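You operate a simulated robot arm through the tools that you are given. There is no shell and no other tool. Be economical: measure what you need, move in short steps, check, and stop when the job is done.

You run a simulated two-armed robot. Do the job below in one go: nothing can be reset, and whatever is moved stays where it is left.

## Task
Pick up the lens slide from the top of the packing bench with one hand, pass it to the other hand and put it on the top of the side bench. Open the lamps drawer, take the master disc with the largest size on its label from the top of the big table and leave it in the inside of the lamps drawer, then shut the drawer. Put the card slide on the low shelf of the tall rack away on the top of the big table. Any order will do.

Only the result counts: the job must be done as asked and must still hold three seconds after the hand-in. Knocking over, shifting, dropping, spilling or breaking anything else fails it.

## Robot
Two 7-joint arms with two-finger grippers on one trunk, on a base that drives. Base frame: it is fixed to the floor where the robot stands at the start and does not move with it; the origin is under the middle of the robot, x ahead of it, y to its left, z up. Units: mm, rad, N and s.
The left shoulder is at the start at [50, 191, 1092], the right one opposite. With the tool pointing down near the work surface each hand reaches from about 100 to 660 mm from the robot's upright axis, wherever it stands, measured 20 degrees to its own side. Places, roughly: card slide [1000, 5250, 500]; inside of the lamps drawer [-5300, 6200, 300]; lamps drawer [-5300, 6200, 400]; master disc [-3750, 2500, 750]; top of the big table [-4400, 1200, 800]; top of the side bench [-1000, -400, 800]. Payload 2.69 kg a hand.
The TCP of each hand is the grasp point between the finger pads, 20 mm short of the fingertips. In the tool frame z runs along the fingers and y along their closing line. The gripper opens to 100 mm. The gripper's body begins 63 mm behind the TCP.
Orientation is that of the tool frame in the base frame, as [roll, pitch, yaw] about the fixed x, y, z axes, in that order (R = Rz(yaw) Ry(pitch) Rx(roll)). With the fingers straight down and closing along the base's y, the tool's x points along the base's -x, its y along +y and its z along -z.

## Interface
- The arms move only by the tool jog_arm. It takes "left_increments", "right_increments" or both (then of equal length, played together; a hand with none holds still); each is a list of rows, each a list of 7 numbers: the shift along the base's x, y, z in m, then the turn, a rotation vector about the base's x, y, z in rad, then the opening, from 0 (shut) to 1 (fully open). In form: [[tx, ty, tz, rx, ry, rz, fingers], ...]. A call has 1 to 8 rows; each row is the pose to reach, as a shift and turn from the pose commanded when the call began. Each row takes 0.2 s and may step no farther than 50 mm and 0.15 rad from the row before; otherwise, or with a gripper value out of range, the whole call is refused. A pose out of reach is approached as far as the arm can. The call stops where the force on the tool passes 40 N (or 10 N more than at its start, if that is more) or the arm is blocked; 0.2 s more then pass. The fingers move at their own pace (about 153 mm/s each) and stop on an object; they squeeze with about 29 N. The grip force told is the motor's: it shows also when the fingers shut on nothing. Time passes only in rows, and 0.2 s behind the last, so rows that repeat a pose let the fingers close. The reply holds the time, the measured pose of the TCP, the force on the tool along the base axes, the opening and the grip force, in the units named above and with some noise, with the torque about the TCP (base axes, N m) and any sound that the robot's microphone picked up.
- Cameras (640 x 400 px; columns grow to the right, rows downward): "scene" is now at [84, 73, 1258.6]; the picture's right is [0.85, -0.52, 0.00], its down [-0.32, -0.52, -0.80] and it looks along [0.42, 0.68, -0.60] (base axes); focal length 214 px, centre (320, 200). "left" rides on the left gripper at [70, 19, -99] in its tool frame; the picture's right is [-0.26, 0.97, 0.00], its down [-0.75, -0.20, -0.63] and it looks along [-0.61, -0.16, 0.78] (tool axes); focal length 230 px, centre (320, 200). "right" rides on the right gripper at [70, -19, -99] in its tool frame; the picture's right is [0.26, 0.97, 0.00], its down [-0.75, 0.20, -0.63] and it looks along [-0.61, 0.16, 0.78] (tool axes); focal length 230 px, centre (320, 200).
- get_image(camera): a new picture of that camera. The clock stands still meanwhile.
- move_column(by): slides the trunk up (or, below 0, down) by that many mm; the arms and the scene camera ride with it, the base frame stays. It gives what a move gives, with no picture.
- drive_base(legs): drives the robot by 1 to 6 legs, each [ahead, left, turn to the left] in mm, mm and rad, along the robot's own axes; the way and the turn of a leg run together, so that a leg with both is an arc; at most 1500 mm and 3.142 rad a leg. The arms and the cameras ride along, it lands a little off, and it stops where it bumps. It gives what a move gives.
- aim_head(pan, tilt): turns the head with the scene camera to pan (to the left, within 1.396 rad either way) and tilt (down, from -0.506 to 1.204), counted from straight ahead of the robot. It gives what a move gives.
- locate(camera, pixels): for up to 12 pixels [column, row] of the newest picture of that camera ("zoom" is the newest enlarged one), the place [x, y, z] in the base frame of the surface seen there, good to about 2 mm. The clock stands still meanwhile.
- inspect(camera, box): a new picture of the part [left, top, right, bottom] of that camera's present view, enlarged. The clock stands still meanwhile.
- finish_job(): hands the job in; it is judged then, once.

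Go step by step. Measure first, check grasps and placings, and put right what went wrong. The budget is 110 turns and 92 pictures, counting those below and the enlarged ones. Unless the task says otherwise, let go and move clear before handing in, and close with one line.

The tools are called after "Request:" as a command line: name --argument value ..., lists and objects as JSON in quotes. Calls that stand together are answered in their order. jog_arm: Moves the arms, as the interface text tells. Its arguments: {"type":"object","properties":{"left_increments":{"type":"array"},"right_increments":{"type":"array"}},"required":[]} The other tools are called the same way: move_column (by) slides the trunk up or down; drive_base (legs) drives the base; aim_head (pan, tilt) turns the head that bears the scene camera; get_image (camera) takes a picture; locate (camera, pixels) gives the place of the surface under pixels of a picture; inspect (camera, box) takes an enlarged picture of a part of a camera's view; finish_job () hands the job in.

At the start:

```text
time: 0.0
left_tcp_pos: [390.2, 433.3, 1125.5]
left_tcp_rot: [3.14, -0.001, -3.141]
left_ft_force: [-0.6, -0.3, -0.7]
left_ft_torque: [0.0, 0.0, 0.0]
left_opening: 100.2
left_grasp_force: 0.0
right_tcp_pos: [376.9, 8.2, 1162.8]
right_tcp_rot: [3.14, 0.0, 3.141]
right_ft_force: [0.6, -0.2, 0.5]
right_ft_torque: [-0.03, 0.0, -0.01]
right_opening: 99.9
right_grasp_force: 0.1
trunk travel left (down, up): [-150.0, 173.0]
robot x, y, heading: [3.1, 0.7, 0.001]
head pan, tilt: [1.021, 0.649]
```

scene: 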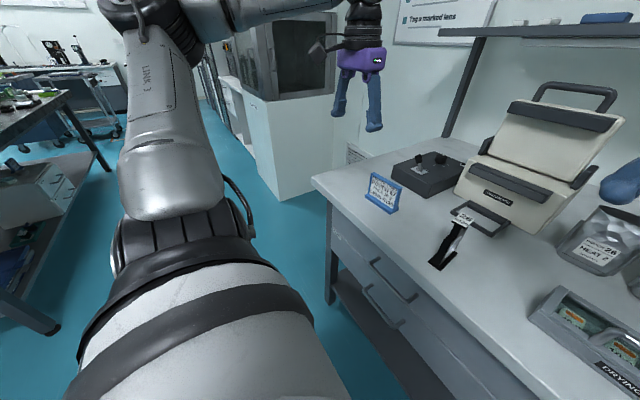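
right: 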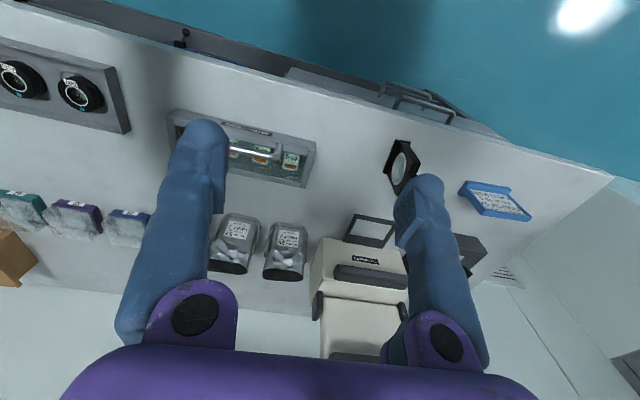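
left: 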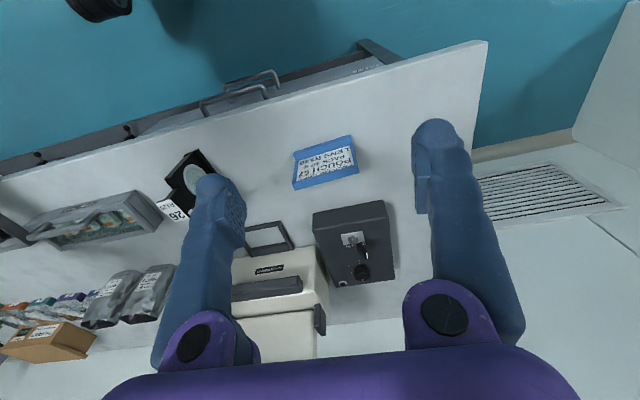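

The lens slide seems to be the black piece near scene px (448,240) on the bench ahead; I'll look closer and measure.

Request:
inspect --camera "right" --box '[340, 100, 540, 225]'

Request:
inspect --camera "scene" --box '[340, 100, 640, 290]'

Request:
locate --camera "right" --pixels '[[397, 141], [421, 148], [386, 180], [400, 193], [400, 165], [412, 175], [350, 130], [440, 160]]'

```text
3.20 times, centred on (440, 162) of right
```

zoom: 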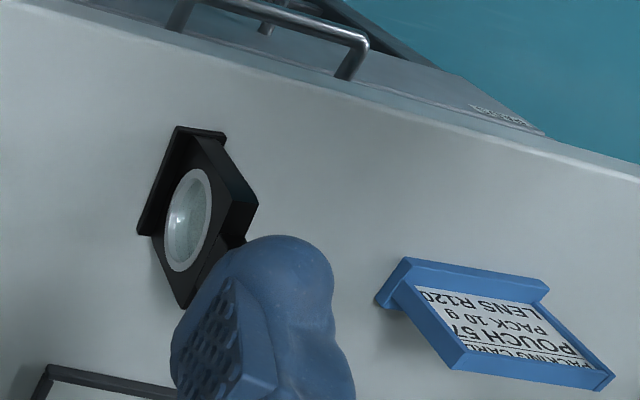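

```text
2.11 times, centred on (490, 195) of scene
```

zoom: 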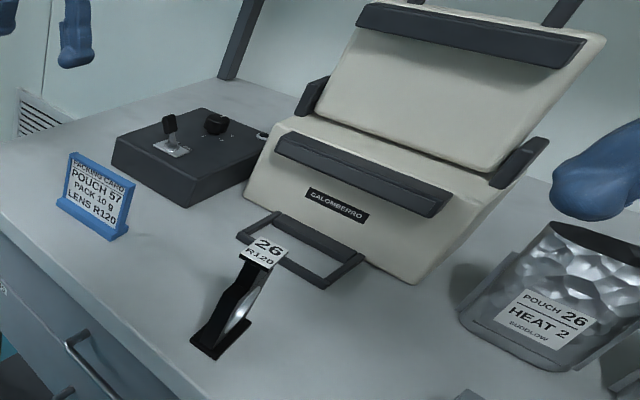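

```text
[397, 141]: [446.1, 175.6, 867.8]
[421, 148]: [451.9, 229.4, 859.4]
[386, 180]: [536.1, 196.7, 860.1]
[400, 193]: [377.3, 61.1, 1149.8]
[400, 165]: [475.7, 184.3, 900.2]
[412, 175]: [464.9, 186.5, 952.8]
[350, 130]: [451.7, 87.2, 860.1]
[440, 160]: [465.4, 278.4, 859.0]
```

The lens slide is an upright black plate with a foot and a "26 R120" tag at its top. I'll measure it in the zoom.

Request:
inspect --camera "scene" --box '[410, 190, 510, 280]'

Request:
inspect --camera "left" --box '[130, 130, 290, 230]'

```text
4.44 times, centred on (460, 235) of scene
```

zoom: 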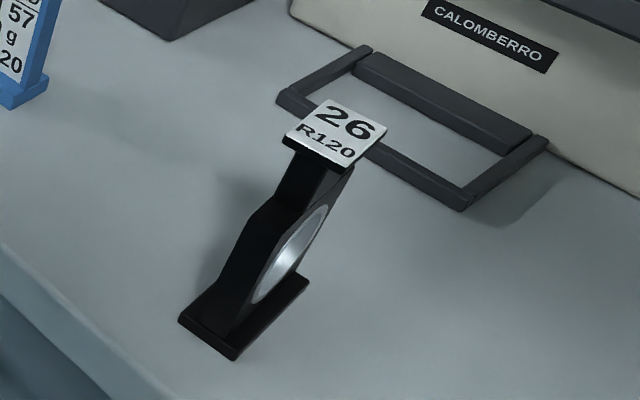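

```text
4.00 times, centred on (210, 180) of left
```

zoom: 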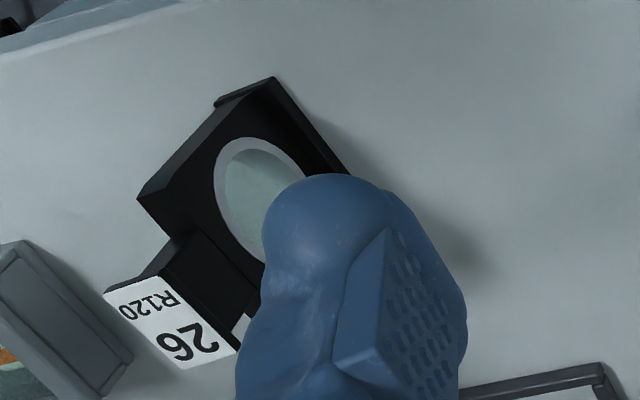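

Request:
inspect --camera "scene" --box '[410, 190, 510, 280]'

Request:
locate --camera "zoom" --pixels '[[330, 102], [384, 128], [350, 164], [286, 136], [304, 180], [262, 220], [245, 260], [185, 318], [235, 352], [305, 282], [330, 215], [280, 260]]'

```text
4.44 times, centred on (460, 235) of scene
```

zoom: 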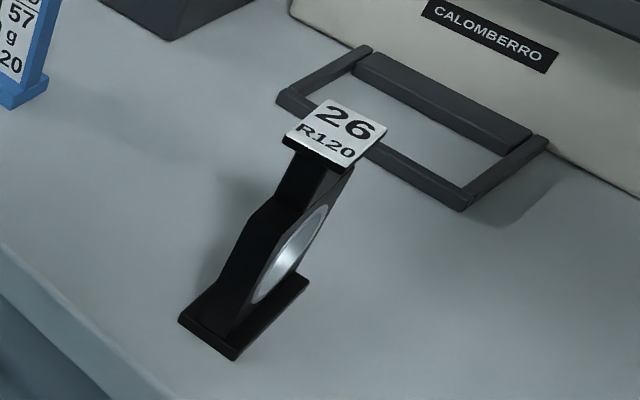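

```text
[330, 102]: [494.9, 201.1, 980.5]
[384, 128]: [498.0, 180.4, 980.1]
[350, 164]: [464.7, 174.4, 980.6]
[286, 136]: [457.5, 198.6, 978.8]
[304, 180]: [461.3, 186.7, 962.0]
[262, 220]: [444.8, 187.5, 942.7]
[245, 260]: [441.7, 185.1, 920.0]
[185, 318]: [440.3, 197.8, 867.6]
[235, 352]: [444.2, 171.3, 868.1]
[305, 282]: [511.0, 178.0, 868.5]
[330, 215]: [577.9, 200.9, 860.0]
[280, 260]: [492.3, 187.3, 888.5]
```

The slide's foot is 70×26 mm, its tag top lies at z 980, and its yaw is about 0.1 rad. I'll check the neck and body thickness in the same zoom, and look around for the side bench.

Request:
locate --camera "zoom" --pixels '[[287, 165], [300, 165], [318, 168], [275, 195], [290, 205], [302, 208], [232, 265], [250, 275], [258, 280], [222, 290], [246, 300], [330, 175]]'

Request:
aim_head --pan 1.39 --tilt 0.3

Request:
get_image --camera "scene"

Request:
aim_head --pan -1.39 --tilt 0.5

Request:
get_image --camera "scene"

```text
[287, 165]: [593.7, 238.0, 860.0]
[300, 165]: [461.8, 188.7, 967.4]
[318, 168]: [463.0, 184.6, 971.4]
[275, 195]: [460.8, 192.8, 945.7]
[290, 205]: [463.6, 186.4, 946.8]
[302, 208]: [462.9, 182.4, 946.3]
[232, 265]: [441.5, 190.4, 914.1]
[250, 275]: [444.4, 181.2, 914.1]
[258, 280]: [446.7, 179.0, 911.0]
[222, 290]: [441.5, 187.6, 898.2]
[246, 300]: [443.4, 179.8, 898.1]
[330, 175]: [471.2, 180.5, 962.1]
```

```text
time: 0.8
left_tcp_pos: [391.5, 433.3, 1127.5]
left_tcp_rot: [-3.14, 0.001, -3.141]
left_ft_force: [-0.1, -0.7, -0.1]
left_ft_torque: [0.01, 0.02, -0.02]
left_opening: 100.1
left_grasp_force: 0.1
right_tcp_pos: [375.9, 9.1, 1164.0]
right_tcp_rot: [3.14, 0.001, 3.14]
right_ft_force: [0.5, 0.7, 0.1]
right_ft_torque: [0.0, 0.01, -0.03]
right_opening: 99.9
right_grasp_force: 0.1
trunk travel left (down, up): [-150.0, 173.0]
robot x, y, heading: [-1.1, -0.9, 0.001]
head pan, tilt: [1.389, 0.3]
```

```text
83 pictures are left
```

scene: 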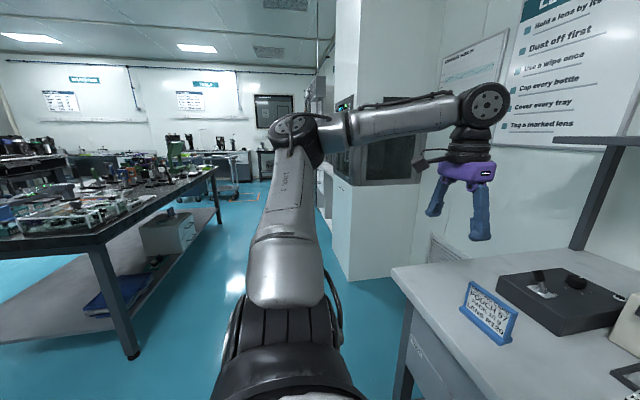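

```text
time: 3.3
left_tcp_pos: [390.4, 431.6, 1127.4]
left_tcp_rot: [-3.141, -0.001, -3.14]
left_ft_force: [0.3, 0.2, -0.1]
left_ft_torque: [0.0, 0.03, -0.01]
left_opening: 100.1
left_grasp_force: 0.1
right_tcp_pos: [377.1, 8.8, 1163.7]
right_tcp_rot: [3.139, 0.0, 3.139]
right_ft_force: [0.0, 0.5, -1.1]
right_ft_torque: [0.0, -0.03, -0.01]
right_opening: 99.9
right_grasp_force: 0.0
trunk travel left (down, up): [-150.0, 173.0]
robot x, y, heading: [1.7, 4.5, -0.001]
head pan, tilt: [-1.389, 0.499]
```

```text
82 pictures are left
```

scene: 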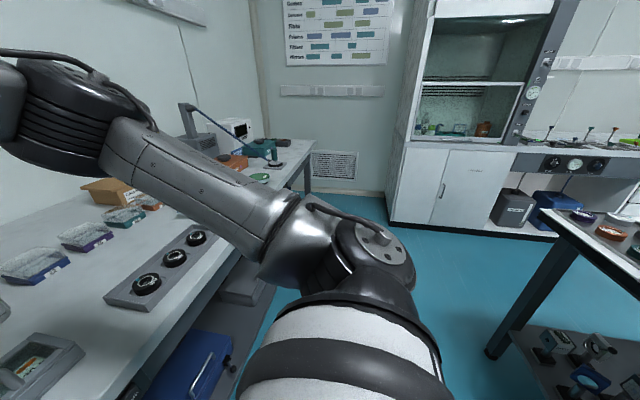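

Neck and body are about 11 mm thick and the tag is 24 mm wide. I'll bring the left hand over the tag and move the right hand aside.

Request:
jog_arm --left_increments '[[0.015, -0.041, 0, 0, 0, 0.02, 1], [0.03, -0.082, 0, 0, 0, 0.04, 1], [0.045, -0.123, 0, 0, 0, 0.06, 1], [0.06, -0.164, 0, 0, 0, 0.08, 1], [0.075, -0.205, 0, 0, 0, 0.1, 1], [0.089, -0.244, -0.02, 0, 0, 0.12, 1], [0.089, -0.244, -0.06, 0, 0, 0.12, 1], [0.089, -0.244, -0.09, 0, 0, 0.12, 1]]' --right_increments '[[0, -0.04, 0, 0, 0, 0, 1], [0, -0.08, 0, 0, 0, 0, 1], [0, -0.12, 0, 0, 0, 0, 1], [0, -0.16, 0, 0, 0, 0, 1], [0, -0.2, 0, 0, 0, 0, 1], [0, -0.2, 0, 0, 0, 0, 1], [0, -0.2, 0, 0, 0, 0, 1], [0, -0.2, 0, 0, 0, 0, 1]]'

Request:
get_image --camera "left"

```text
time: 5.1
left_tcp_pos: [482.2, 186.3, 1037.1]
left_tcp_rot: [-3.141, 0.001, -3.02]
left_ft_force: [0.5, 0.4, -0.2]
left_ft_torque: [-0.01, 0.03, 0.01]
left_opening: 100.1
left_grasp_force: 0.0
right_tcp_pos: [380.3, -192.1, 1161.7]
right_tcp_rot: [-3.139, 0.001, 3.14]
right_ft_force: [0.6, 0.3, 0.0]
right_ft_torque: [0.0, 0.0, 0.02]
right_opening: 100.2
right_grasp_force: 0.0
trunk travel left (down, up): [-150.0, 173.0]
robot x, y, heading: [0.2, 0.3, -0.001]
head pan, tilt: [-1.389, 0.499]
```

```text
81 pictures are left
```

left: 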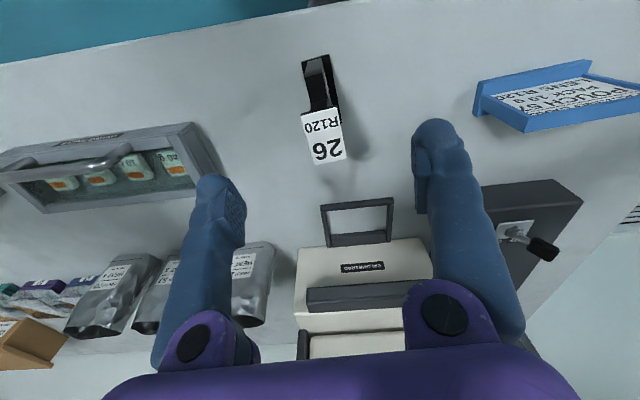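

Request:
locate --camera "left" --pixels '[[307, 116], [337, 110], [313, 161], [343, 155], [325, 136]]'

```text
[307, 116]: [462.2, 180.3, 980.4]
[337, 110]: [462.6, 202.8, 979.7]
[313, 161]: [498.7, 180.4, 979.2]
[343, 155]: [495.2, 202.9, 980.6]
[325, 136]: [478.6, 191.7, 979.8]
```

Tag centre is at about [479,190], nearly square to the base. I'll correct slightly, descend so the pads straddle the tag and neck, and close.

Request:
jog_arm --left_increments '[[-0.003, 0.004, -0.02, 0, 0, -0.06, 0.8], [-0.003, 0.004, -0.045, 0, 0, -0.06, 0.6], [-0.003, 0.004, -0.068, 0, 0, -0.06, 0.5], [-0.003, 0.004, -0.068, 0, 0, -0.06, 0.3], [-0.003, 0.004, -0.068, 0, 0, -0.06, 0.1], [-0.003, 0.004, -0.068, 0, 0, -0.06, 0], [-0.003, 0.004, -0.068, 0, 0, -0.06, 0]]'

Request:
get_image --camera "left"

```text
time: 6.7
left_tcp_pos: [476.6, 192.8, 970.8]
left_tcp_rot: [-3.14, 0.001, -3.083]
left_ft_force: [0.4, 0.2, 0.1]
left_ft_torque: [-0.01, 0.0, 0.01]
left_opening: 14.9
left_grasp_force: 29.2
right_tcp_pos: [379.7, -192.4, 1163.2]
right_tcp_rot: [3.139, -0.001, 3.139]
right_ft_force: [-0.3, 0.9, -0.7]
right_ft_torque: [0.01, -0.02, -0.02]
right_opening: 100.1
right_grasp_force: 0.1
trunk travel left (down, up): [-150.0, 173.0]
robot x, y, heading: [0.6, 1.4, 0.003]
head pan, tilt: [-1.389, 0.499]
```

```text
80 pictures are left
```

left: 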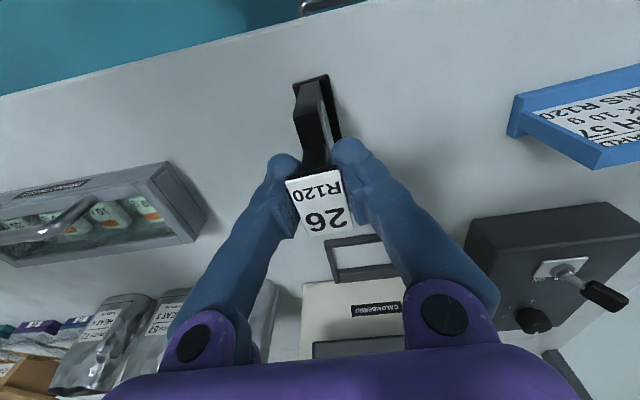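

The left hand grips the neck (opening 14.9, 29 N). I'll lift it while turning the right hand toward a sideways, 35°-down approach.

Request:
jog_arm --left_increments '[[0, 0, 0.03, 0, 0, 0, 0], [0, 0, 0.07, 0, 0, 0, 0], [0, 0, 0.11, 0, 0, 0, 0], [0, 0, 0.13, 0, 0, 0, 0], [-0.015, -0.02, 0.13, 0, 0, 0, 0], [-0.03, -0.04, 0.13, 0, 0, 0, 0], [-0.045, -0.06, 0.13, 0, 0, 0, 0], [-0.057, -0.083, 0.13, 0, 0, 0, 0]]' --right_increments '[[0, 0, 0, 0.0624, -0.0624, 0.1199, 1], [0, 0, 0, 0.1248, -0.1248, 0.2398, 1], [0, 0, 0, 0.1872, -0.1872, 0.3597, 1], [0, 0, 0, 0.2496, -0.2496, 0.4796, 1], [0, 0, 0, 0.312, -0.312, 0.5995, 1], [0, 0, 0, 0.3744, -0.3744, 0.7194, 1], [0, 0, 0, 0.4368, -0.4368, 0.8393, 1], [0, 0, 0, 0.4992, -0.4992, 0.9592, 1]]'

Request:
jog_arm --right_increments '[[0.01, 0.01, 0, 0.0624, -0.0624, 0.1199, 1], [0.02, 0.03, 0, 0.1248, -0.1248, 0.2398, 1], [0.03, 0.06, 0, 0.1872, -0.1872, 0.3597, 1], [0.04, 0.1, 0, 0.2496, -0.2496, 0.4796, 1]]'

Request:
aim_head --pan 0.1 --tilt 0.5

Request:
get_image --camera "scene"

Request:
get_image --camera "right"

```text
time: 8.5
left_tcp_pos: [431.0, 140.3, 1096.0]
left_tcp_rot: [-3.141, -0.001, -3.079]
left_ft_force: [-0.6, 0.7, -2.1]
left_ft_torque: [-0.04, 0.0, -0.05]
left_opening: 14.3
left_grasp_force: 29.5
left hand out of reach, approached as far as the arm can: row 7, 8
right_tcp_pos: [376.9, -192.5, 1163.9]
right_tcp_rot: [2.917, 0.649, -2.216]
right_ft_force: [0.5, 0.7, -0.5]
right_ft_torque: [-0.03, 0.02, 0.01]
right_opening: 100.0
right_grasp_force: 0.1
trunk travel left (down, up): [-150.0, 173.0]
robot x, y, heading: [-0.9, -4.8, 0.003]
head pan, tilt: [-1.389, 0.499]
```

```text
time: 9.5
left_tcp_pos: [432.5, 141.1, 1094.3]
left_tcp_rot: [-3.139, -0.001, -3.079]
left_ft_force: [-0.3, -0.2, -2.8]
left_ft_torque: [0.0, 0.03, 0.0]
left_opening: 13.8
left_grasp_force: 28.8
right_tcp_pos: [350.5, -124.1, 1171.3]
right_tcp_rot: [3.007, 0.952, -1.702]
right_ft_force: [0.1, 0.8, 0.9]
right_ft_torque: [-0.03, 0.03, 0.0]
right_opening: 100.0
right_grasp_force: 0.1
right hand out of reach, approached as far as the arm can: row 3, 4
trunk travel left (down, up): [-150.0, 173.0]
robot x, y, heading: [-1.3, -0.7, 0.003]
head pan, tilt: [-1.389, 0.499]
```

```text
time: 11.1
left_tcp_pos: [431.6, 139.8, 1096.2]
left_tcp_rot: [3.141, 0.0, -3.08]
left_ft_force: [-0.2, 0.8, -1.6]
left_ft_torque: [0.01, -0.01, 0.02]
left_opening: 13.9
left_grasp_force: 29.1
right_tcp_pos: [348.7, -125.1, 1172.7]
right_tcp_rot: [3.012, 0.951, -1.702]
right_ft_force: [0.0, 0.7, -0.6]
right_ft_torque: [0.02, 0.02, 0.02]
right_opening: 100.1
right_grasp_force: 0.0
trunk travel left (down, up): [-150.0, 173.0]
robot x, y, heading: [-0.4, 2.6, 0.003]
head pan, tilt: [0.099, 0.499]
```

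```text
79 pictures are left
```

scene: 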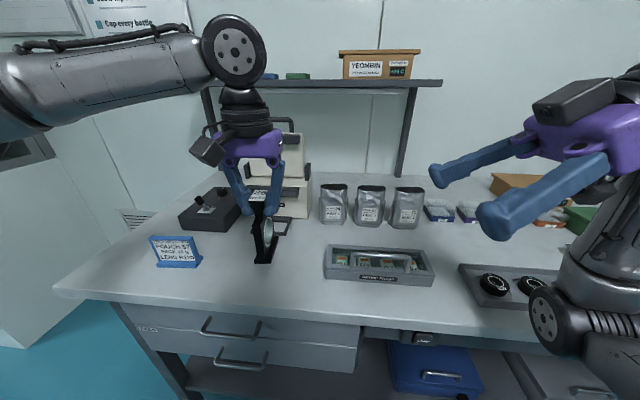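

```text
78 pictures are left
```

right: 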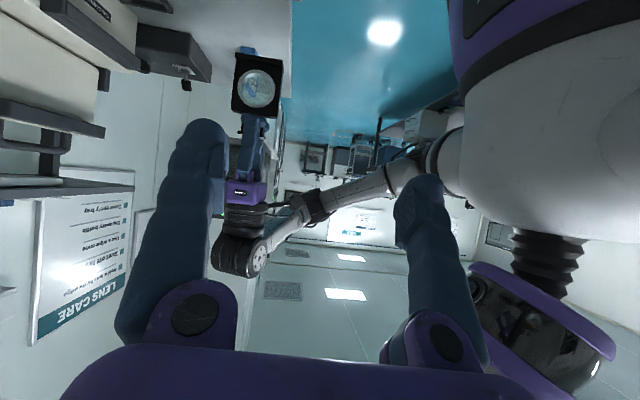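

Both arms hit reach limits at this height. I'll raise the trunk 150 mm and then work lower relative to the shoulders.

Request:
move_column --by 150

Request:
jog_arm --left_increments '[[0, 0, -0.04, 0, 0, 0, 0], [0, 0, -0.08, 0, 0, 0, 0], [0, 0, -0.12, 0, 0, 0, 0], [0, -0.02, -0.14, 0, 0, 0, 0], [0, -0.04, -0.14, 0, 0, 0, 0]]' --right_increments '[[0, 0, -0.04, 0, 0, 0, 1], [0, 0, -0.08, 0, 0, 0, 1], [0, 0, -0.12, 0, 0, 0, 1], [0, 0, -0.16, 0, 0, 0, 1], [0, 0.03, -0.2, 0, 0, 0, 1]]'

```text
time: 12.8
left_tcp_pos: [431.4, 139.6, 1245.7]
left_tcp_rot: [3.141, -0.001, -3.08]
left_ft_force: [-0.4, 0.0, -2.5]
left_ft_torque: [0.0, -0.01, 0.02]
left_opening: 14.0
left_grasp_force: 28.8
right_tcp_pos: [348.9, -125.4, 1322.9]
right_tcp_rot: [3.009, 0.951, -1.702]
right_ft_force: [-0.5, -0.4, -0.3]
right_ft_torque: [-0.02, 0.02, 0.02]
right_opening: 100.0
right_grasp_force: 0.1
trunk travel left (down, up): [-300.0, 23.0]
robot x, y, heading: [2.5, 2.5, 0.005]
head pan, tilt: [0.099, 0.499]
```

```text
time: 14.0
left_tcp_pos: [421.4, 125.1, 1110.7]
left_tcp_rot: [-3.142, 0.002, -3.079]
left_ft_force: [0.0, -0.2, -1.9]
left_ft_torque: [0.0, -0.02, 0.02]
left_opening: 13.9
left_grasp_force: 29.9
left hand out of reach, approached as far as the arm can: row 4, 5
right_tcp_pos: [289.9, -108.3, 1220.4]
right_tcp_rot: [3.005, 0.949, -1.706]
right_ft_force: [-0.2, 0.2, 0.4]
right_ft_torque: [0.0, 0.01, 0.0]
right_opening: 99.9
right_grasp_force: 0.1
right hand out of reach, approached as far as the arm can: row 1, 2, 3, 4, 5
trunk travel left (down, up): [-300.0, 23.0]
robot x, y, heading: [3.2, 0.9, 0.001]
head pan, tilt: [0.099, 0.499]
```

The right hand is stuck at a joint limit pointing straight left. I'll turn it to point forward-left at 45°, and turn the left hand and slide −45° to match.

Request:
jog_arm --left_increments '[[0, 0, 0, 0, 0, -0.13, 0], [0, 0, 0, 0, 0, -0.26, 0], [0, 0, 0, 0, 0, -0.39, 0], [0, 0, 0, 0, 0, -0.52, 0], [0, 0, 0, 0, 0, -0.65, 0], [0, 0, 0, 0, 0, -0.78, 0]]' --right_increments '[[0, 0, 0, 0, 0, -0.13, 1], [0, 0, 0, 0, 0, -0.26, 1], [0, 0, 0, 0, 0, -0.39, 1], [0, 0, 0, 0, 0, -0.52, 1], [0, 0, 0, 0, 0, -0.65, 1], [0, 0, 0, 0, 0, -0.78, 1]]'

```text
time: 15.4
left_tcp_pos: [421.5, 126.7, 1109.2]
left_tcp_rot: [3.141, 0.002, 2.421]
left_ft_force: [0.4, -0.6, -2.3]
left_ft_torque: [-0.02, -0.04, -0.04]
left_opening: 13.9
left_grasp_force: 29.2
right_tcp_pos: [355.7, -93.7, 1261.6]
right_tcp_rot: [3.007, 0.948, -2.482]
right_ft_force: [-0.5, -0.8, -0.4]
right_ft_torque: [0.0, -0.02, 0.01]
right_opening: 100.2
right_grasp_force: 0.0
right hand out of reach, approached as far as the arm can: row 2, 3, 4, 5, 6
trunk travel left (down, up): [-300.0, 23.0]
robot x, y, heading: [1.8, -0.5, -0.002]
head pan, tilt: [0.099, 0.499]
```

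Request:
jog_arm --left_increments '[[0, -0.015, 0, 0, 0, -0.13, 0], [0, -0.03, 0, 0, 0, -0.26, 0], [0, -0.045, 0, 0, 0, -0.39, 0], [0, -0.06, 0, 0, 0, -0.52, 0], [0, -0.075, 0, 0, 0, -0.65, 0], [0, -0.09, 0, 0, 0, -0.78, 0]]' --right_increments '[[-0.02, -0.02, 0, 0, 0, -0.13, 1], [-0.04, -0.04, 0, 0, 0, -0.26, 1], [-0.06, -0.06, 0, 0, 0, -0.39, 1], [-0.08, -0.08, 0, 0, 0, -0.52, 1], [-0.1, -0.08, 0, 0, 0, -0.65, 1], [-0.12, -0.08, 0, 0, 0, -0.78, 1]]'

Request:
get_image --camera "scene"

```text
time: 16.8
left_tcp_pos: [399.0, 118.0, 1118.3]
left_tcp_rot: [3.14, 0.004, 1.64]
left_ft_force: [-0.2, -0.1, -1.7]
left_ft_torque: [0.02, -0.05, 0.0]
left_opening: 13.6
left_grasp_force: 29.1
left hand out of reach, approached as far as the arm can: row 1, 2, 3, 4, 5, 6
right_tcp_pos: [243.0, -134.9, 1331.8]
right_tcp_rot: [3.016, 0.95, 3.023]
right_ft_force: [0.1, -0.7, 0.3]
right_ft_torque: [-0.02, -0.03, -0.01]
right_opening: 100.0
right_grasp_force: 0.0
right hand out of reach, approached as far as the arm can: row 1, 2, 3, 4, 5, 6
trunk travel left (down, up): [-300.0, 23.0]
robot x, y, heading: [-1.6, 0.6, -0.0]
head pan, tilt: [0.099, 0.499]
```

```text
77 pictures are left
```

scene: 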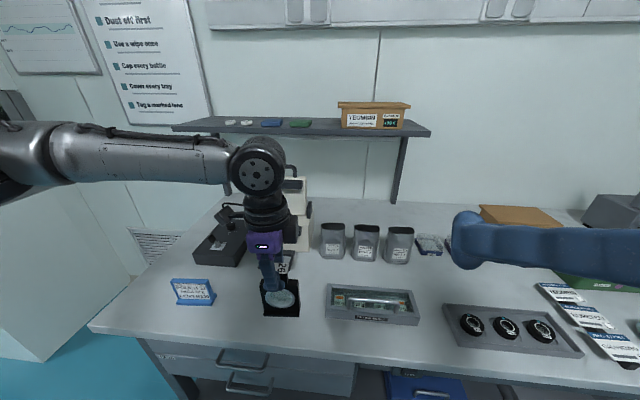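

The right hand now points forward, but sits too close in. I'll extend it forward and see where it becomes reachable.

Request:
jog_arm --right_increments '[[0.04, 0, 0, 0, 0, 0, 1], [0.08, 0, 0, 0, 0, 0, 1], [0.12, 0, 0, 0, 0, 0, 1], [0.16, 0, 0, 0, 0, 0, 1]]'

```text
time: 17.8
left_tcp_pos: [400.5, 117.4, 1118.0]
left_tcp_rot: [3.141, 0.002, 1.644]
left_ft_force: [-0.4, -0.1, -1.7]
left_ft_torque: [0.0, 0.04, -0.03]
left_opening: 14.0
left_grasp_force: 29.3
right_tcp_pos: [404.5, -132.2, 1328.8]
right_tcp_rot: [3.008, 0.95, 3.022]
right_ft_force: [-0.5, -0.7, -0.1]
right_ft_torque: [0.01, -0.01, 0.03]
right_opening: 99.9
right_grasp_force: 0.0
trunk travel left (down, up): [-300.0, 23.0]
robot x, y, heading: [-2.1, -3.3, 0.001]
head pan, tilt: [0.099, 0.499]
```

Request:
jog_arm --right_increments '[[0, 0, -0.04, 0, 0, 0, 1], [0, 0, -0.08, 0, 0, 0, 1], [0, 0, -0.12, 0, 0, 0, 1], [0, 0, -0.16, 0, 0, 0, 1], [0, 0, -0.2, 0, 0, 0, 1], [0, 0, -0.23, 0, 0, 0, 1]]'

```text
time: 19.2
left_tcp_pos: [400.4, 115.6, 1118.3]
left_tcp_rot: [3.141, 0.001, 1.644]
left_ft_force: [-0.4, 0.1, -1.2]
left_ft_torque: [0.0, -0.02, 0.01]
left_opening: 13.7
left_grasp_force: 29.0
right_tcp_pos: [418.4, -122.6, 1102.0]
right_tcp_rot: [3.009, 0.951, 3.021]
right_ft_force: [-0.4, 0.1, 0.2]
right_ft_torque: [0.03, -0.01, 0.0]
right_opening: 99.8
right_grasp_force: 0.1
right hand out of reach, approached as far as the arm can: row 4, 5, 6
trunk travel left (down, up): [-300.0, 23.0]
robot x, y, heading: [0.5, -2.1, 0.0]
head pan, tilt: [0.099, 0.499]
```

Pointing forward, the right hand needs x above 420, so the handover must be farther out. I'll back the base 150 mm from the bench and extend both hands, keeping the right hand right of the slide.

Request:
drive_base --legs '[[-150, 0, 0]]'

Request:
jog_arm --left_increments '[[0.04, 0, 0, 0, 0, 0, 0], [0.08, 0, 0, 0, 0, 0, 0], [0.12, -0.01, 0, 0, 0, 0, 0], [0.14, -0.02, 0, 0, 0, 0, 0]]' --right_increments '[[0, 0.04, 0, 0, 0, 0, 1], [0, 0.08, 0, 0, 0, 0, 1], [0, 0.12, 0, 0, 0, 0, 1], [0, 0.14, 0, 0, 0, 0, 1]]'

Request:
get_image --camera "right"

```text
time: 20.6
left_tcp_pos: [253.4, 116.9, 1119.3]
left_tcp_rot: [3.14, 0.0, 1.645]
left_ft_force: [0.5, -0.2, -0.7]
left_ft_torque: [0.04, -0.01, -0.03]
left_opening: 13.9
left_grasp_force: 29.2
right_tcp_pos: [271.2, -122.6, 1102.0]
right_tcp_rot: [3.007, 0.952, 3.022]
right_ft_force: [0.1, -1.0, -0.4]
right_ft_torque: [0.01, 0.01, -0.01]
right_opening: 100.0
right_grasp_force: 0.1
trunk travel left (down, up): [-300.0, 23.0]
robot x, y, heading: [-145.2, -1.0, -0.0]
head pan, tilt: [0.099, 0.499]
```

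```text
time: 21.6
left_tcp_pos: [352.7, 161.9, 1124.6]
left_tcp_rot: [3.14, 0.006, 1.644]
left_ft_force: [0.5, -0.2, -1.8]
left_ft_torque: [0.02, -0.01, -0.02]
left_opening: 13.8
left_grasp_force: 28.9
left hand out of reach, approached as far as the arm can: row 1, 2, 3, 4
right_tcp_pos: [271.5, 17.7, 1104.4]
right_tcp_rot: [3.011, 0.95, 3.021]
right_ft_force: [0.2, -0.2, -0.4]
right_ft_torque: [0.0, -0.02, -0.04]
right_opening: 99.9
right_grasp_force: 0.0
trunk travel left (down, up): [-300.0, 23.0]
robot x, y, heading: [-144.7, -2.1, 0.001]
head pan, tilt: [0.099, 0.499]
```

```text
76 pictures are left
```

right: 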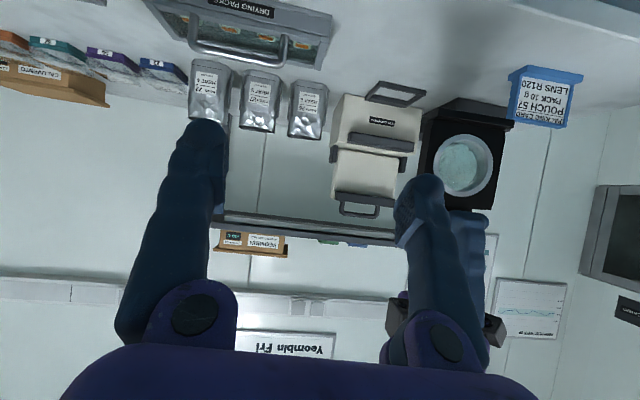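

The slide (right-camera px (463,165)) faces the right hand well; the left TCP is at y 162. I'll bring the right hand level with it at y 162 and check.

Request:
jog_arm --right_increments '[[0, 0.04, 0, 0, 0, 0, 1], [0, 0.08, 0, 0, 0, 0, 1], [0, 0.12, -0.01, 0, 0, 0, 1], [0, 0.145, -0.02, 0, 0, 0, 1]]'

Request:
get_image --camera "right"

Request:
get_image --camera "scene"

```text
time: 22.6
left_tcp_pos: [352.4, 163.5, 1124.1]
left_tcp_rot: [-3.141, 0.004, 1.646]
left_ft_force: [-0.2, 0.2, -2.2]
left_ft_torque: [-0.02, -0.01, 0.04]
left_opening: 13.7
left_grasp_force: 29.2
right_tcp_pos: [271.5, 163.4, 1081.9]
right_tcp_rot: [3.01, 0.95, 3.021]
right_ft_force: [0.1, 0.0, 0.0]
right_ft_torque: [-0.02, 0.01, -0.01]
right_opening: 99.9
right_grasp_force: 0.1
trunk travel left (down, up): [-300.0, 23.0]
robot x, y, heading: [-148.8, 0.7, 0.005]
head pan, tilt: [0.099, 0.499]
```

```text
75 pictures are left
```

right: 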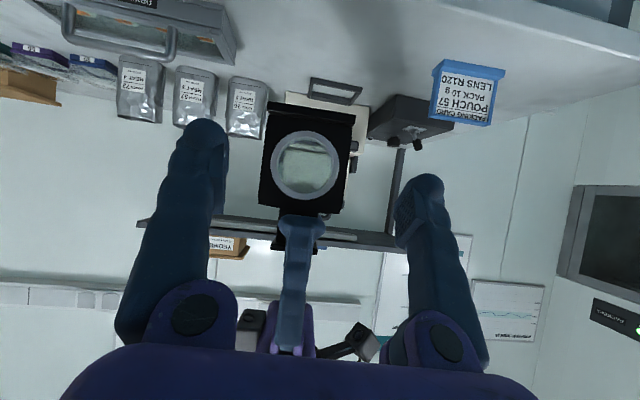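

```text
74 pictures are left
```

scene: 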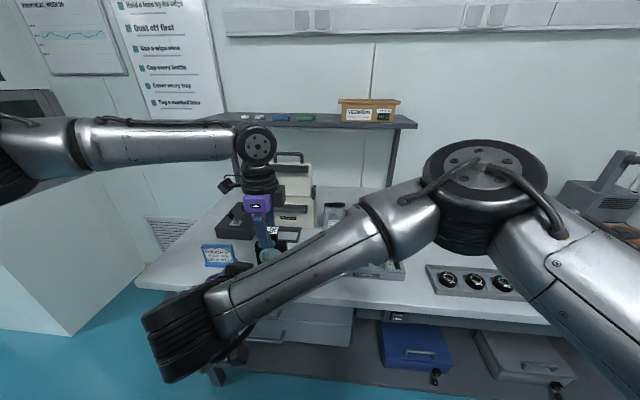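

Request:
locate --camera "right" --pixels '[[268, 140], [350, 146], [263, 200], [340, 208], [305, 140], [268, 105], [352, 114], [297, 220]]'

```text
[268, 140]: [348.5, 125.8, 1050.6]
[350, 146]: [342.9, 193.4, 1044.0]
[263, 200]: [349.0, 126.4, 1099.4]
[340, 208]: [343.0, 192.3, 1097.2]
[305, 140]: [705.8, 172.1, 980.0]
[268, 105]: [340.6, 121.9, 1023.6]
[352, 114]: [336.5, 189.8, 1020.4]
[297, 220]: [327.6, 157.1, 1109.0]
```

The body spans y 126–193 at x≈350, z 1028–1100. I'll advance the right hand to [348,160,1066] and close on its edges.

Request:
jog_arm --right_increments '[[0.02, -0.003, -0.016, 0, 0, 0.04, 1], [0.045, -0.003, -0.016, 0, 0, 0.04, 1], [0.065, -0.003, -0.016, 0, 0, 0.04, 1], [0.076, -0.003, -0.016, 0, 0, 0.04, 1]]'

Request:
get_image --camera "right"

```text
time: 23.6
left_tcp_pos: [352.2, 162.4, 1125.1]
left_tcp_rot: [-3.141, 0.005, 1.643]
left_ft_force: [-0.2, -1.1, -2.3]
left_ft_torque: [-0.03, 0.01, 0.01]
left_opening: 13.6
left_grasp_force: 29.6
right_tcp_pos: [348.3, 160.0, 1067.0]
right_tcp_rot: [3.011, 0.949, 3.06]
right_ft_force: [-0.4, 0.1, 0.0]
right_ft_torque: [0.0, 0.0, 0.02]
right_opening: 100.0
right_grasp_force: 0.1
trunk travel left (down, up): [-300.0, 23.0]
robot x, y, heading: [-143.7, -0.8, -0.0]
head pan, tilt: [0.099, 0.499]
```

```text
73 pictures are left
```

right: 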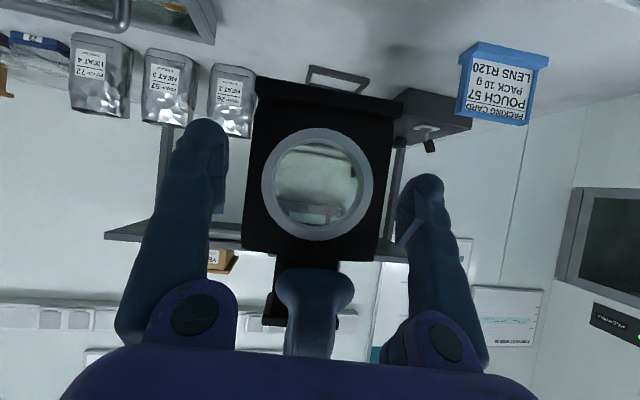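

Request:
jog_arm --right_increments '[[0, 0, 0, 0, 0, 0, 0.6], [0, 0, 0, 0, 0, 0, 0.3], [0, 0, 0, 0, 0, 0, 0], [0, 0, 0, 0, 0, 0, 0], [0, 0, 0, 0, 0, 0, 0]]'

```text
time: 24.8
left_tcp_pos: [351.3, 161.4, 1125.1]
left_tcp_rot: [3.14, 0.002, 1.642]
left_ft_force: [-1.8, -0.9, -2.2]
left_ft_torque: [0.51, 0.07, 0.07]
left_opening: 13.7
left_grasp_force: 28.8
right_tcp_pos: [349.4, 159.1, 1066.7]
right_tcp_rot: [3.013, 0.952, 3.061]
right_ft_force: [1.9, 1.5, -0.7]
right_ft_torque: [-0.58, 0.07, -0.08]
right_opening: 74.9
right_grasp_force: 28.7
trunk travel left (down, up): [-300.0, 23.0]
robot x, y, heading: [-146.8, -4.9, -0.002]
head pan, tilt: [0.099, 0.499]
```

Both hands hold it (right opening 74.9, 28.7 N). Now the left opens just past the tag width and lifts away.

Request:
jog_arm --left_increments '[[0, 0, 0, 0, 0, 0, 0.36], [0, 0, 0, 0, 0, 0, 0.36], [0, 0, 0.02, 0, 0, 0, 0.36], [0, 0, 0.05, 0, 0, 0, 0.36], [0, 0, 0.09, 0, 0, 0, 0.36], [0, 0.03, 0.12, 0, 0, 0, 0.36], [0, 0.07, 0.12, 0, 0, 0, 0.36], [0, 0.11, 0.12, 0, 0, 0, 0.5]]'

Request:
get_image --camera "right"

```text
time: 26.6
left_tcp_pos: [352.0, 269.2, 1240.6]
left_tcp_rot: [3.141, 0.002, 1.641]
left_ft_force: [-0.8, 0.4, 0.6]
left_ft_torque: [0.0, 0.02, 0.0]
left_opening: 50.1
left_grasp_force: 0.1
left hand out of reach, approached as far as the arm can: row 4, 5
right_tcp_pos: [348.2, 160.5, 1067.1]
right_tcp_rot: [3.011, 0.952, 3.062]
right_ft_force: [0.1, 0.1, 0.2]
right_ft_torque: [0.0, -0.01, -0.02]
right_opening: 74.7
right_grasp_force: 28.8
trunk travel left (down, up): [-300.0, 23.0]
robot x, y, heading: [-147.4, 1.5, 0.0]
head pan, tilt: [0.099, 0.499]
```

```text
72 pictures are left
```

right: 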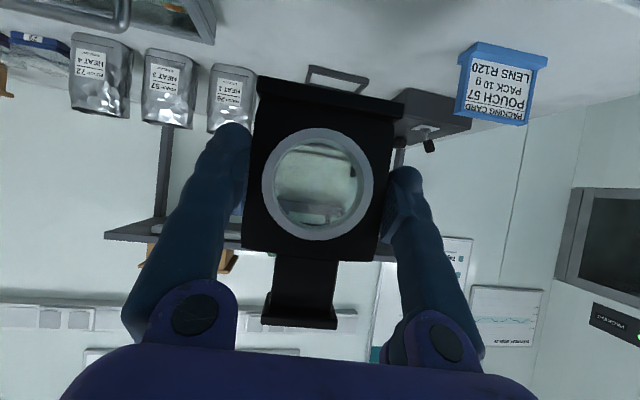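

The slide is held by the right hand alone. Now I look right and behind for the side bench.

Request:
aim_head --pan -1.39 --tilt 0.55

Request:
get_image --camera "scene"

Request:
locate --camera "scene" --pixels '[[545, 212], [600, 240], [635, 255], [500, 345], [560, 380], [632, 215], [520, 300]]'

```text
time: 28.2
left_tcp_pos: [353.2, 267.8, 1241.5]
left_tcp_rot: [3.141, 0.0, 1.645]
left_ft_force: [0.1, 0.1, 1.4]
left_ft_torque: [0.02, -0.02, -0.02]
left_opening: 49.8
left_grasp_force: 0.0
right_tcp_pos: [347.8, 159.5, 1066.4]
right_tcp_rot: [3.012, 0.951, 3.062]
right_ft_force: [0.8, 0.6, 0.4]
right_ft_torque: [-0.03, -0.03, -0.01]
right_opening: 74.2
right_grasp_force: 28.9
trunk travel left (down, up): [-300.0, 23.0]
robot x, y, heading: [-144.9, -0.9, -0.001]
head pan, tilt: [-1.389, 0.55]
```

```text
71 pictures are left
```

scene: 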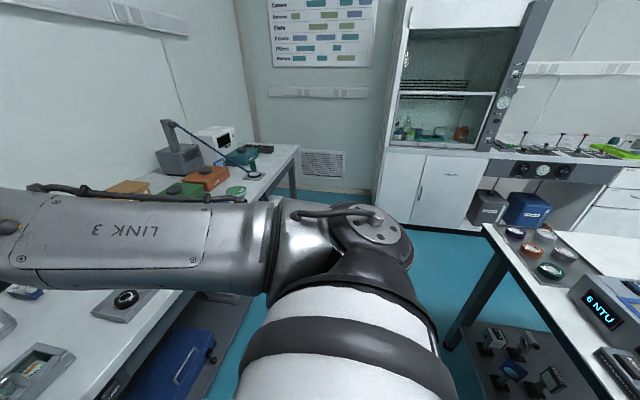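

```text
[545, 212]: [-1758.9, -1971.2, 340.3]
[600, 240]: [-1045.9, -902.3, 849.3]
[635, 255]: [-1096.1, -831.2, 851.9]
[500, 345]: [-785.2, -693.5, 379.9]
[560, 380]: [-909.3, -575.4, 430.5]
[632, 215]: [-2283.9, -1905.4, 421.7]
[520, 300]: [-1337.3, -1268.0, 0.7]
```

The side bench's top is at z≈850, front edge around x≈−700, behind me. I'll turn in place to face it.

Request:
drive_base --legs '[[0, 0, -1.57], [0, 0, -1.57]]'

Request:
aim_head --pan 0.0 --tilt 0.65

Request:
get_image --camera "scene"

```text
time: 36.2
left_tcp_pos: [-640.9, -275.6, 1241.9]
left_tcp_rot: [-3.14, 0.003, -1.481]
left_ft_force: [-0.6, 0.2, -0.2]
left_ft_torque: [0.03, -0.01, -0.02]
left_opening: 50.1
left_grasp_force: 0.0
right_tcp_pos: [-637.1, -167.3, 1066.9]
right_tcp_rot: [3.009, 0.952, -0.064]
right_ft_force: [-0.1, -0.5, -0.2]
right_ft_torque: [0.03, -0.02, 0.0]
right_opening: 73.8
right_grasp_force: 28.9
trunk travel left (down, up): [-300.0, 23.0]
robot x, y, heading: [-149.2, -1.6, -3.126]
head pan, tilt: [-1.389, 0.55]
```

```text
time: 37.7
left_tcp_pos: [-639.7, -276.7, 1241.1]
left_tcp_rot: [3.141, 0.0, -1.482]
left_ft_force: [0.7, 0.2, -0.3]
left_ft_torque: [0.0, 0.02, 0.04]
left_opening: 50.1
left_grasp_force: 0.2
right_tcp_pos: [-638.2, -167.8, 1066.1]
right_tcp_rot: [3.011, 0.953, -0.064]
right_ft_force: [-0.9, -0.3, 0.1]
right_ft_torque: [-0.01, -0.02, -0.01]
right_opening: 73.6
right_grasp_force: 28.6
trunk travel left (down, up): [-300.0, 23.0]
robot x, y, heading: [-145.0, 0.4, -3.123]
head pan, tilt: [0.0, 0.649]
```

```text
70 pictures are left
```

scene: 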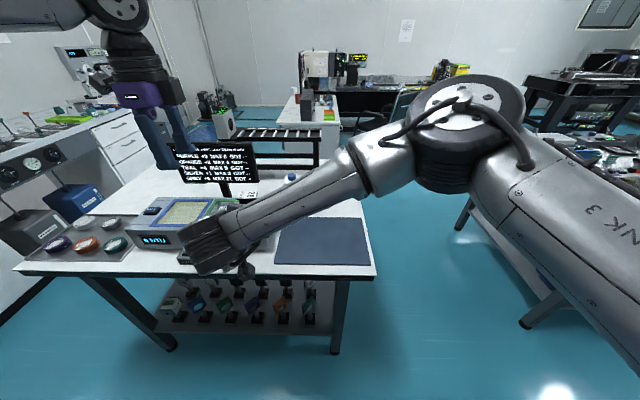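

Request:
locate --camera "scene" --pixels '[[275, 262], [370, 266], [285, 220], [361, 217], [320, 245], [255, 265], [372, 273], [262, 225], [330, 205], [355, 203], [150, 262], [300, 195]]'

Request:
inspect --camera "scene" --box '[120, 150, 400, 325]'

```text
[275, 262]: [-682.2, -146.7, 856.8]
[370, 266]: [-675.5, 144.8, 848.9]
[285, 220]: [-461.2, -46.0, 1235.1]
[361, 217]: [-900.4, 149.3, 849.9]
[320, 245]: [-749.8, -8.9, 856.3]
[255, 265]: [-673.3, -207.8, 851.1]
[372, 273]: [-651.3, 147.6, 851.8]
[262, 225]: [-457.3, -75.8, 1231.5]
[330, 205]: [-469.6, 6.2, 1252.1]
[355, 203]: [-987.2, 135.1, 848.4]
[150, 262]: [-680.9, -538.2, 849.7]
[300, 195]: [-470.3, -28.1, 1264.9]
```

```text
2.29 times, centred on (260, 238) of scene
```

zoom: 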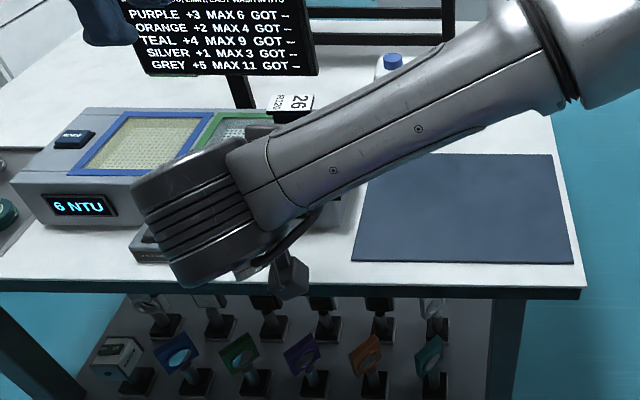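

The bare strip behind the dark mat (around [-940,60,849]) looks free, but my forearm hides part of it. I'll tuck the left hand, move the right hand over, and look again.

Request:
jog_arm --left_increments '[[0.02, -0.01, 0, 0, 0, 0.14, 0.5], [0.04, -0.02, 0, 0, 0, 0.28, 0.5], [0.06, -0.03, 0, 0, 0, 0.42, 0.5], [0.08, -0.04, 0, 0, 0, 0.56, 0.5], [0.1, -0.05, 0, 0, 0, 0.7, 0.5], [0.12, -0.07, 0, 0, 0, 0.84, 0.5], [0.14, -0.09, 0, 0, 0, 0.98, 0.5], [0.15, -0.11, 0, 0, 0, 1.12, 0.5]]' --right_increments '[[0, 0.03, 0, 0, 0, 0, 0], [0, 0.06, 0, 0, 0, 0, 0], [0, 0.1, 0, 0, 0, 0, 0], [0, 0.14, 0, 0, 0, 0, 0], [0, 0.18, 0, 0, 0, 0, 0], [0, 0.22, 0, 0, 0, 0, 0], [0, 0.26, 0, 0, 0, 0, 0], [0, 0.28, 0, 0, 0, 0, 0]]'

Request:
get_image --camera "scene"

Request:
locate --camera "scene" --pixels '[[361, 217], [355, 205], [290, 178], [268, 205], [340, 195], [275, 262], [280, 222], [310, 200], [350, 185], [250, 190]]'

```text
time: 39.5
left_tcp_pos: [-487.8, -387.0, 1238.9]
left_tcp_rot: [-3.141, 0.002, -0.357]
left_ft_force: [0.5, 0.0, 0.2]
left_ft_torque: [0.03, -0.02, 0.0]
left_opening: 49.9
left_grasp_force: 0.0
right_tcp_pos: [-640.2, 111.9, 1068.9]
right_tcp_rot: [3.01, 0.95, -0.062]
right_ft_force: [-0.7, 0.3, 0.0]
right_ft_torque: [-0.03, 0.02, 0.0]
right_opening: 73.4
right_grasp_force: 28.6
trunk travel left (down, up): [-300.0, 23.0]
robot x, y, heading: [-143.8, 2.1, -3.124]
head pan, tilt: [0.0, 0.649]
```

```text
68 pictures are left
```

scene: 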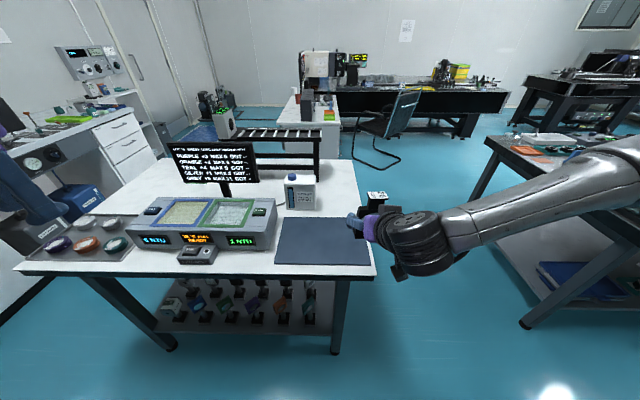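

```text
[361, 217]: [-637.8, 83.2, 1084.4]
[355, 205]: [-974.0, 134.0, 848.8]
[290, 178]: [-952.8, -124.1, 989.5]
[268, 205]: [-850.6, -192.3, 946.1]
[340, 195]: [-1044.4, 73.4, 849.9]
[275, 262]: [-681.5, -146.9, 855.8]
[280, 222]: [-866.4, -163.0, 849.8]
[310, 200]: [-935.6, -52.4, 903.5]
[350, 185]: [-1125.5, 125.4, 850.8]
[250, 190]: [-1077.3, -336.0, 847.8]
```

Clear strip behind the mat: x −900…−1150, y −20…140. I'll drive 155 mm closer and extend the right hand over [-945,70].

Request:
drive_base --legs '[[155, 0, 0]]'

Request:
jog_arm --right_increments '[[-0.03, -0.01, 0, 0, 0, 0, 0], [-0.06, -0.02, 0, 0, 0, 0, 0], [-0.09, -0.03, 0, 0, 0, 0, 0], [-0.12, -0.04, 0, 0, 0, 0, 0], [-0.15, -0.04, -0.02, 0, 0, 0, 0], [-0.15, -0.04, -0.06, 0, 0, 0, 0], [-0.15, -0.04, -0.09, 0, 0, 0, 0]]'

Request:
get_image --camera "right"

Request:
get_image --camera "scene"

```text
time: 40.9
left_tcp_pos: [-639.9, -389.2, 1240.0]
left_tcp_rot: [3.141, 0.004, -0.36]
left_ft_force: [-0.4, -0.7, -0.2]
left_ft_torque: [-0.03, -0.03, 0.0]
left_opening: 50.1
left_grasp_force: 0.2
right_tcp_pos: [-792.8, 109.5, 1069.2]
right_tcp_rot: [3.012, 0.951, -0.062]
right_ft_force: [-0.2, 0.0, -2.8]
right_ft_torque: [-0.01, 0.01, 0.03]
right_opening: 73.0
right_grasp_force: 29.2
trunk travel left (down, up): [-300.0, 23.0]
robot x, y, heading: [-300.9, -3.4, -3.123]
head pan, tilt: [0.0, 0.649]
```

```text
time: 42.5
left_tcp_pos: [-639.5, -389.7, 1240.3]
left_tcp_rot: [-3.141, 0.002, -0.361]
left_ft_force: [-0.6, 0.1, -0.4]
left_ft_torque: [0.04, 0.0, -0.03]
left_opening: 49.9
left_grasp_force: 0.1
right_tcp_pos: [-942.7, 68.3, 978.0]
right_tcp_rot: [3.009, 0.951, -0.061]
right_ft_force: [-0.1, -0.4, -2.0]
right_ft_torque: [0.01, -0.03, 0.02]
right_opening: 73.1
right_grasp_force: 28.8
trunk travel left (down, up): [-300.0, 23.0]
robot x, y, heading: [-297.5, -2.7, -3.121]
head pan, tilt: [0.0, 0.649]
```

```text
67 pictures are left
```

right: 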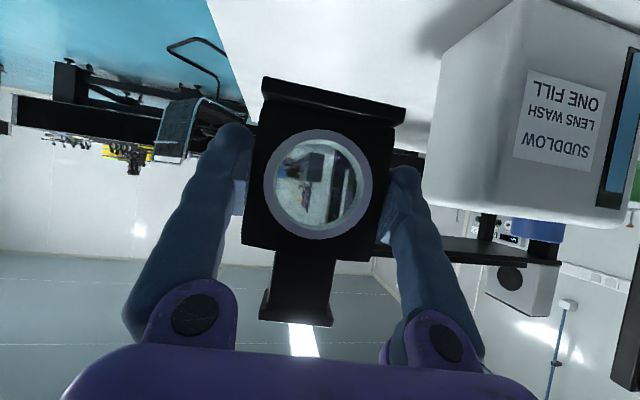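

```text
66 pictures are left
```

scene: 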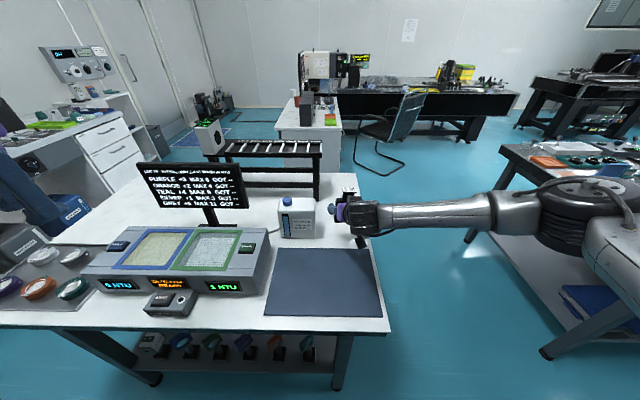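

Request:
locate --camera "right" --pixels '[[265, 85], [335, 100], [402, 118], [262, 190], [380, 200], [270, 310], [330, 318]]'

```text
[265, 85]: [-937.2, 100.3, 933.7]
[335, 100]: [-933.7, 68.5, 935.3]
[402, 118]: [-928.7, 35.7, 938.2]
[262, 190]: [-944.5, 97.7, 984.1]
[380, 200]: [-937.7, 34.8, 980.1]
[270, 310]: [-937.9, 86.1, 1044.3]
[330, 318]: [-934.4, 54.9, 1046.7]
```

Foot bottom is ≈925, bench 850: descend about 75 mm, the last part gently.

Request:
jog_arm --right_increments '[[0, 0, -0.03, 0, 0, 0, 0], [0, 0, -0.055, 0, 0, 0, 0], [0, 0, -0.068, 0, 0, 0, 0], [0, 0, -0.073, 0, 0, 0, 0]]'

```text
time: 43.5
left_tcp_pos: [-640.0, -389.4, 1239.5]
left_tcp_rot: [3.141, 0.001, -0.358]
left_ft_force: [1.0, 0.3, 0.3]
left_ft_torque: [0.04, 0.02, -0.01]
left_opening: 49.9
left_grasp_force: 0.0
right_tcp_pos: [-942.2, 66.3, 905.0]
right_tcp_rot: [3.009, 0.951, -0.062]
right_ft_force: [0.3, -0.7, -2.4]
right_ft_torque: [0.0, 0.0, 0.02]
right_opening: 73.2
right_grasp_force: 29.2
trunk travel left (down, up): [-300.0, 23.0]
robot x, y, heading: [-293.3, -1.7, -3.123]
head pan, tilt: [0.0, 0.649]
```

Request:
jog_arm --right_increments '[[0, 0, -0.002, 0, 0, 0, 0], [0, 0, -0.003, 0, 0, 0, 0]]'

Request:
get_image --camera "right"

```text
time: 44.1
left_tcp_pos: [-640.6, -390.5, 1238.5]
left_tcp_rot: [-3.141, 0.002, -0.36]
left_ft_force: [-0.3, 0.5, -0.2]
left_ft_torque: [0.04, 0.01, -0.01]
left_opening: 50.0
left_grasp_force: 0.1
right_tcp_pos: [-942.7, 67.7, 901.4]
right_tcp_rot: [3.011, 0.951, -0.061]
right_ft_force: [0.6, 0.8, -1.9]
right_ft_torque: [-0.03, 0.0, 0.03]
right_opening: 73.1
right_grasp_force: 29.2
trunk travel left (down, up): [-300.0, 23.0]
robot x, y, heading: [-297.3, -3.6, -3.118]
head pan, tilt: [0.0, 0.649]
```

```text
65 pictures are left
```

right: 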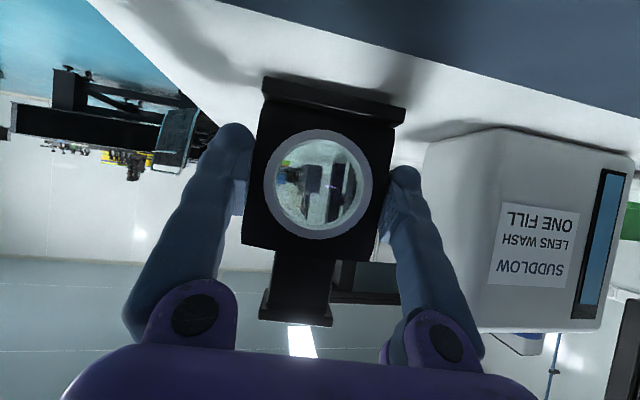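

Request:
locate --camera "right" --pixels '[[265, 85], [335, 100], [402, 118], [335, 90], [335, 82]]'

Request:
jog_arm --right_increments '[[0, 0, -0.001, 0, 0, 0, 0], [0, 0, -0.002, 0, 0, 0, 0], [0, 0, -0.003, 0, 0, 0, 0]]'

```text
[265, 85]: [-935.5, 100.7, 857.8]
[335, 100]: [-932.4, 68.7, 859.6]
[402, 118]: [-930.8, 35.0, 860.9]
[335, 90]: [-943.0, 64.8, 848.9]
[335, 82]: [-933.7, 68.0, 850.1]
```

```text
time: 44.9
left_tcp_pos: [-639.9, -388.9, 1240.0]
left_tcp_rot: [-3.141, 0.002, -0.359]
left_ft_force: [-0.6, 0.4, -0.7]
left_ft_torque: [0.0, 0.0, 0.0]
left_opening: 49.9
left_grasp_force: 0.1
right_tcp_pos: [-943.1, 68.3, 899.7]
right_tcp_rot: [3.01, 0.952, -0.061]
right_ft_force: [0.1, 0.0, -1.5]
right_ft_torque: [0.01, -0.03, 0.03]
right_opening: 73.1
right_grasp_force: 28.8
trunk travel left (down, up): [-300.0, 23.0]
robot x, y, heading: [-300.9, -2.2, -3.123]
head pan, tilt: [0.0, 0.649]
```

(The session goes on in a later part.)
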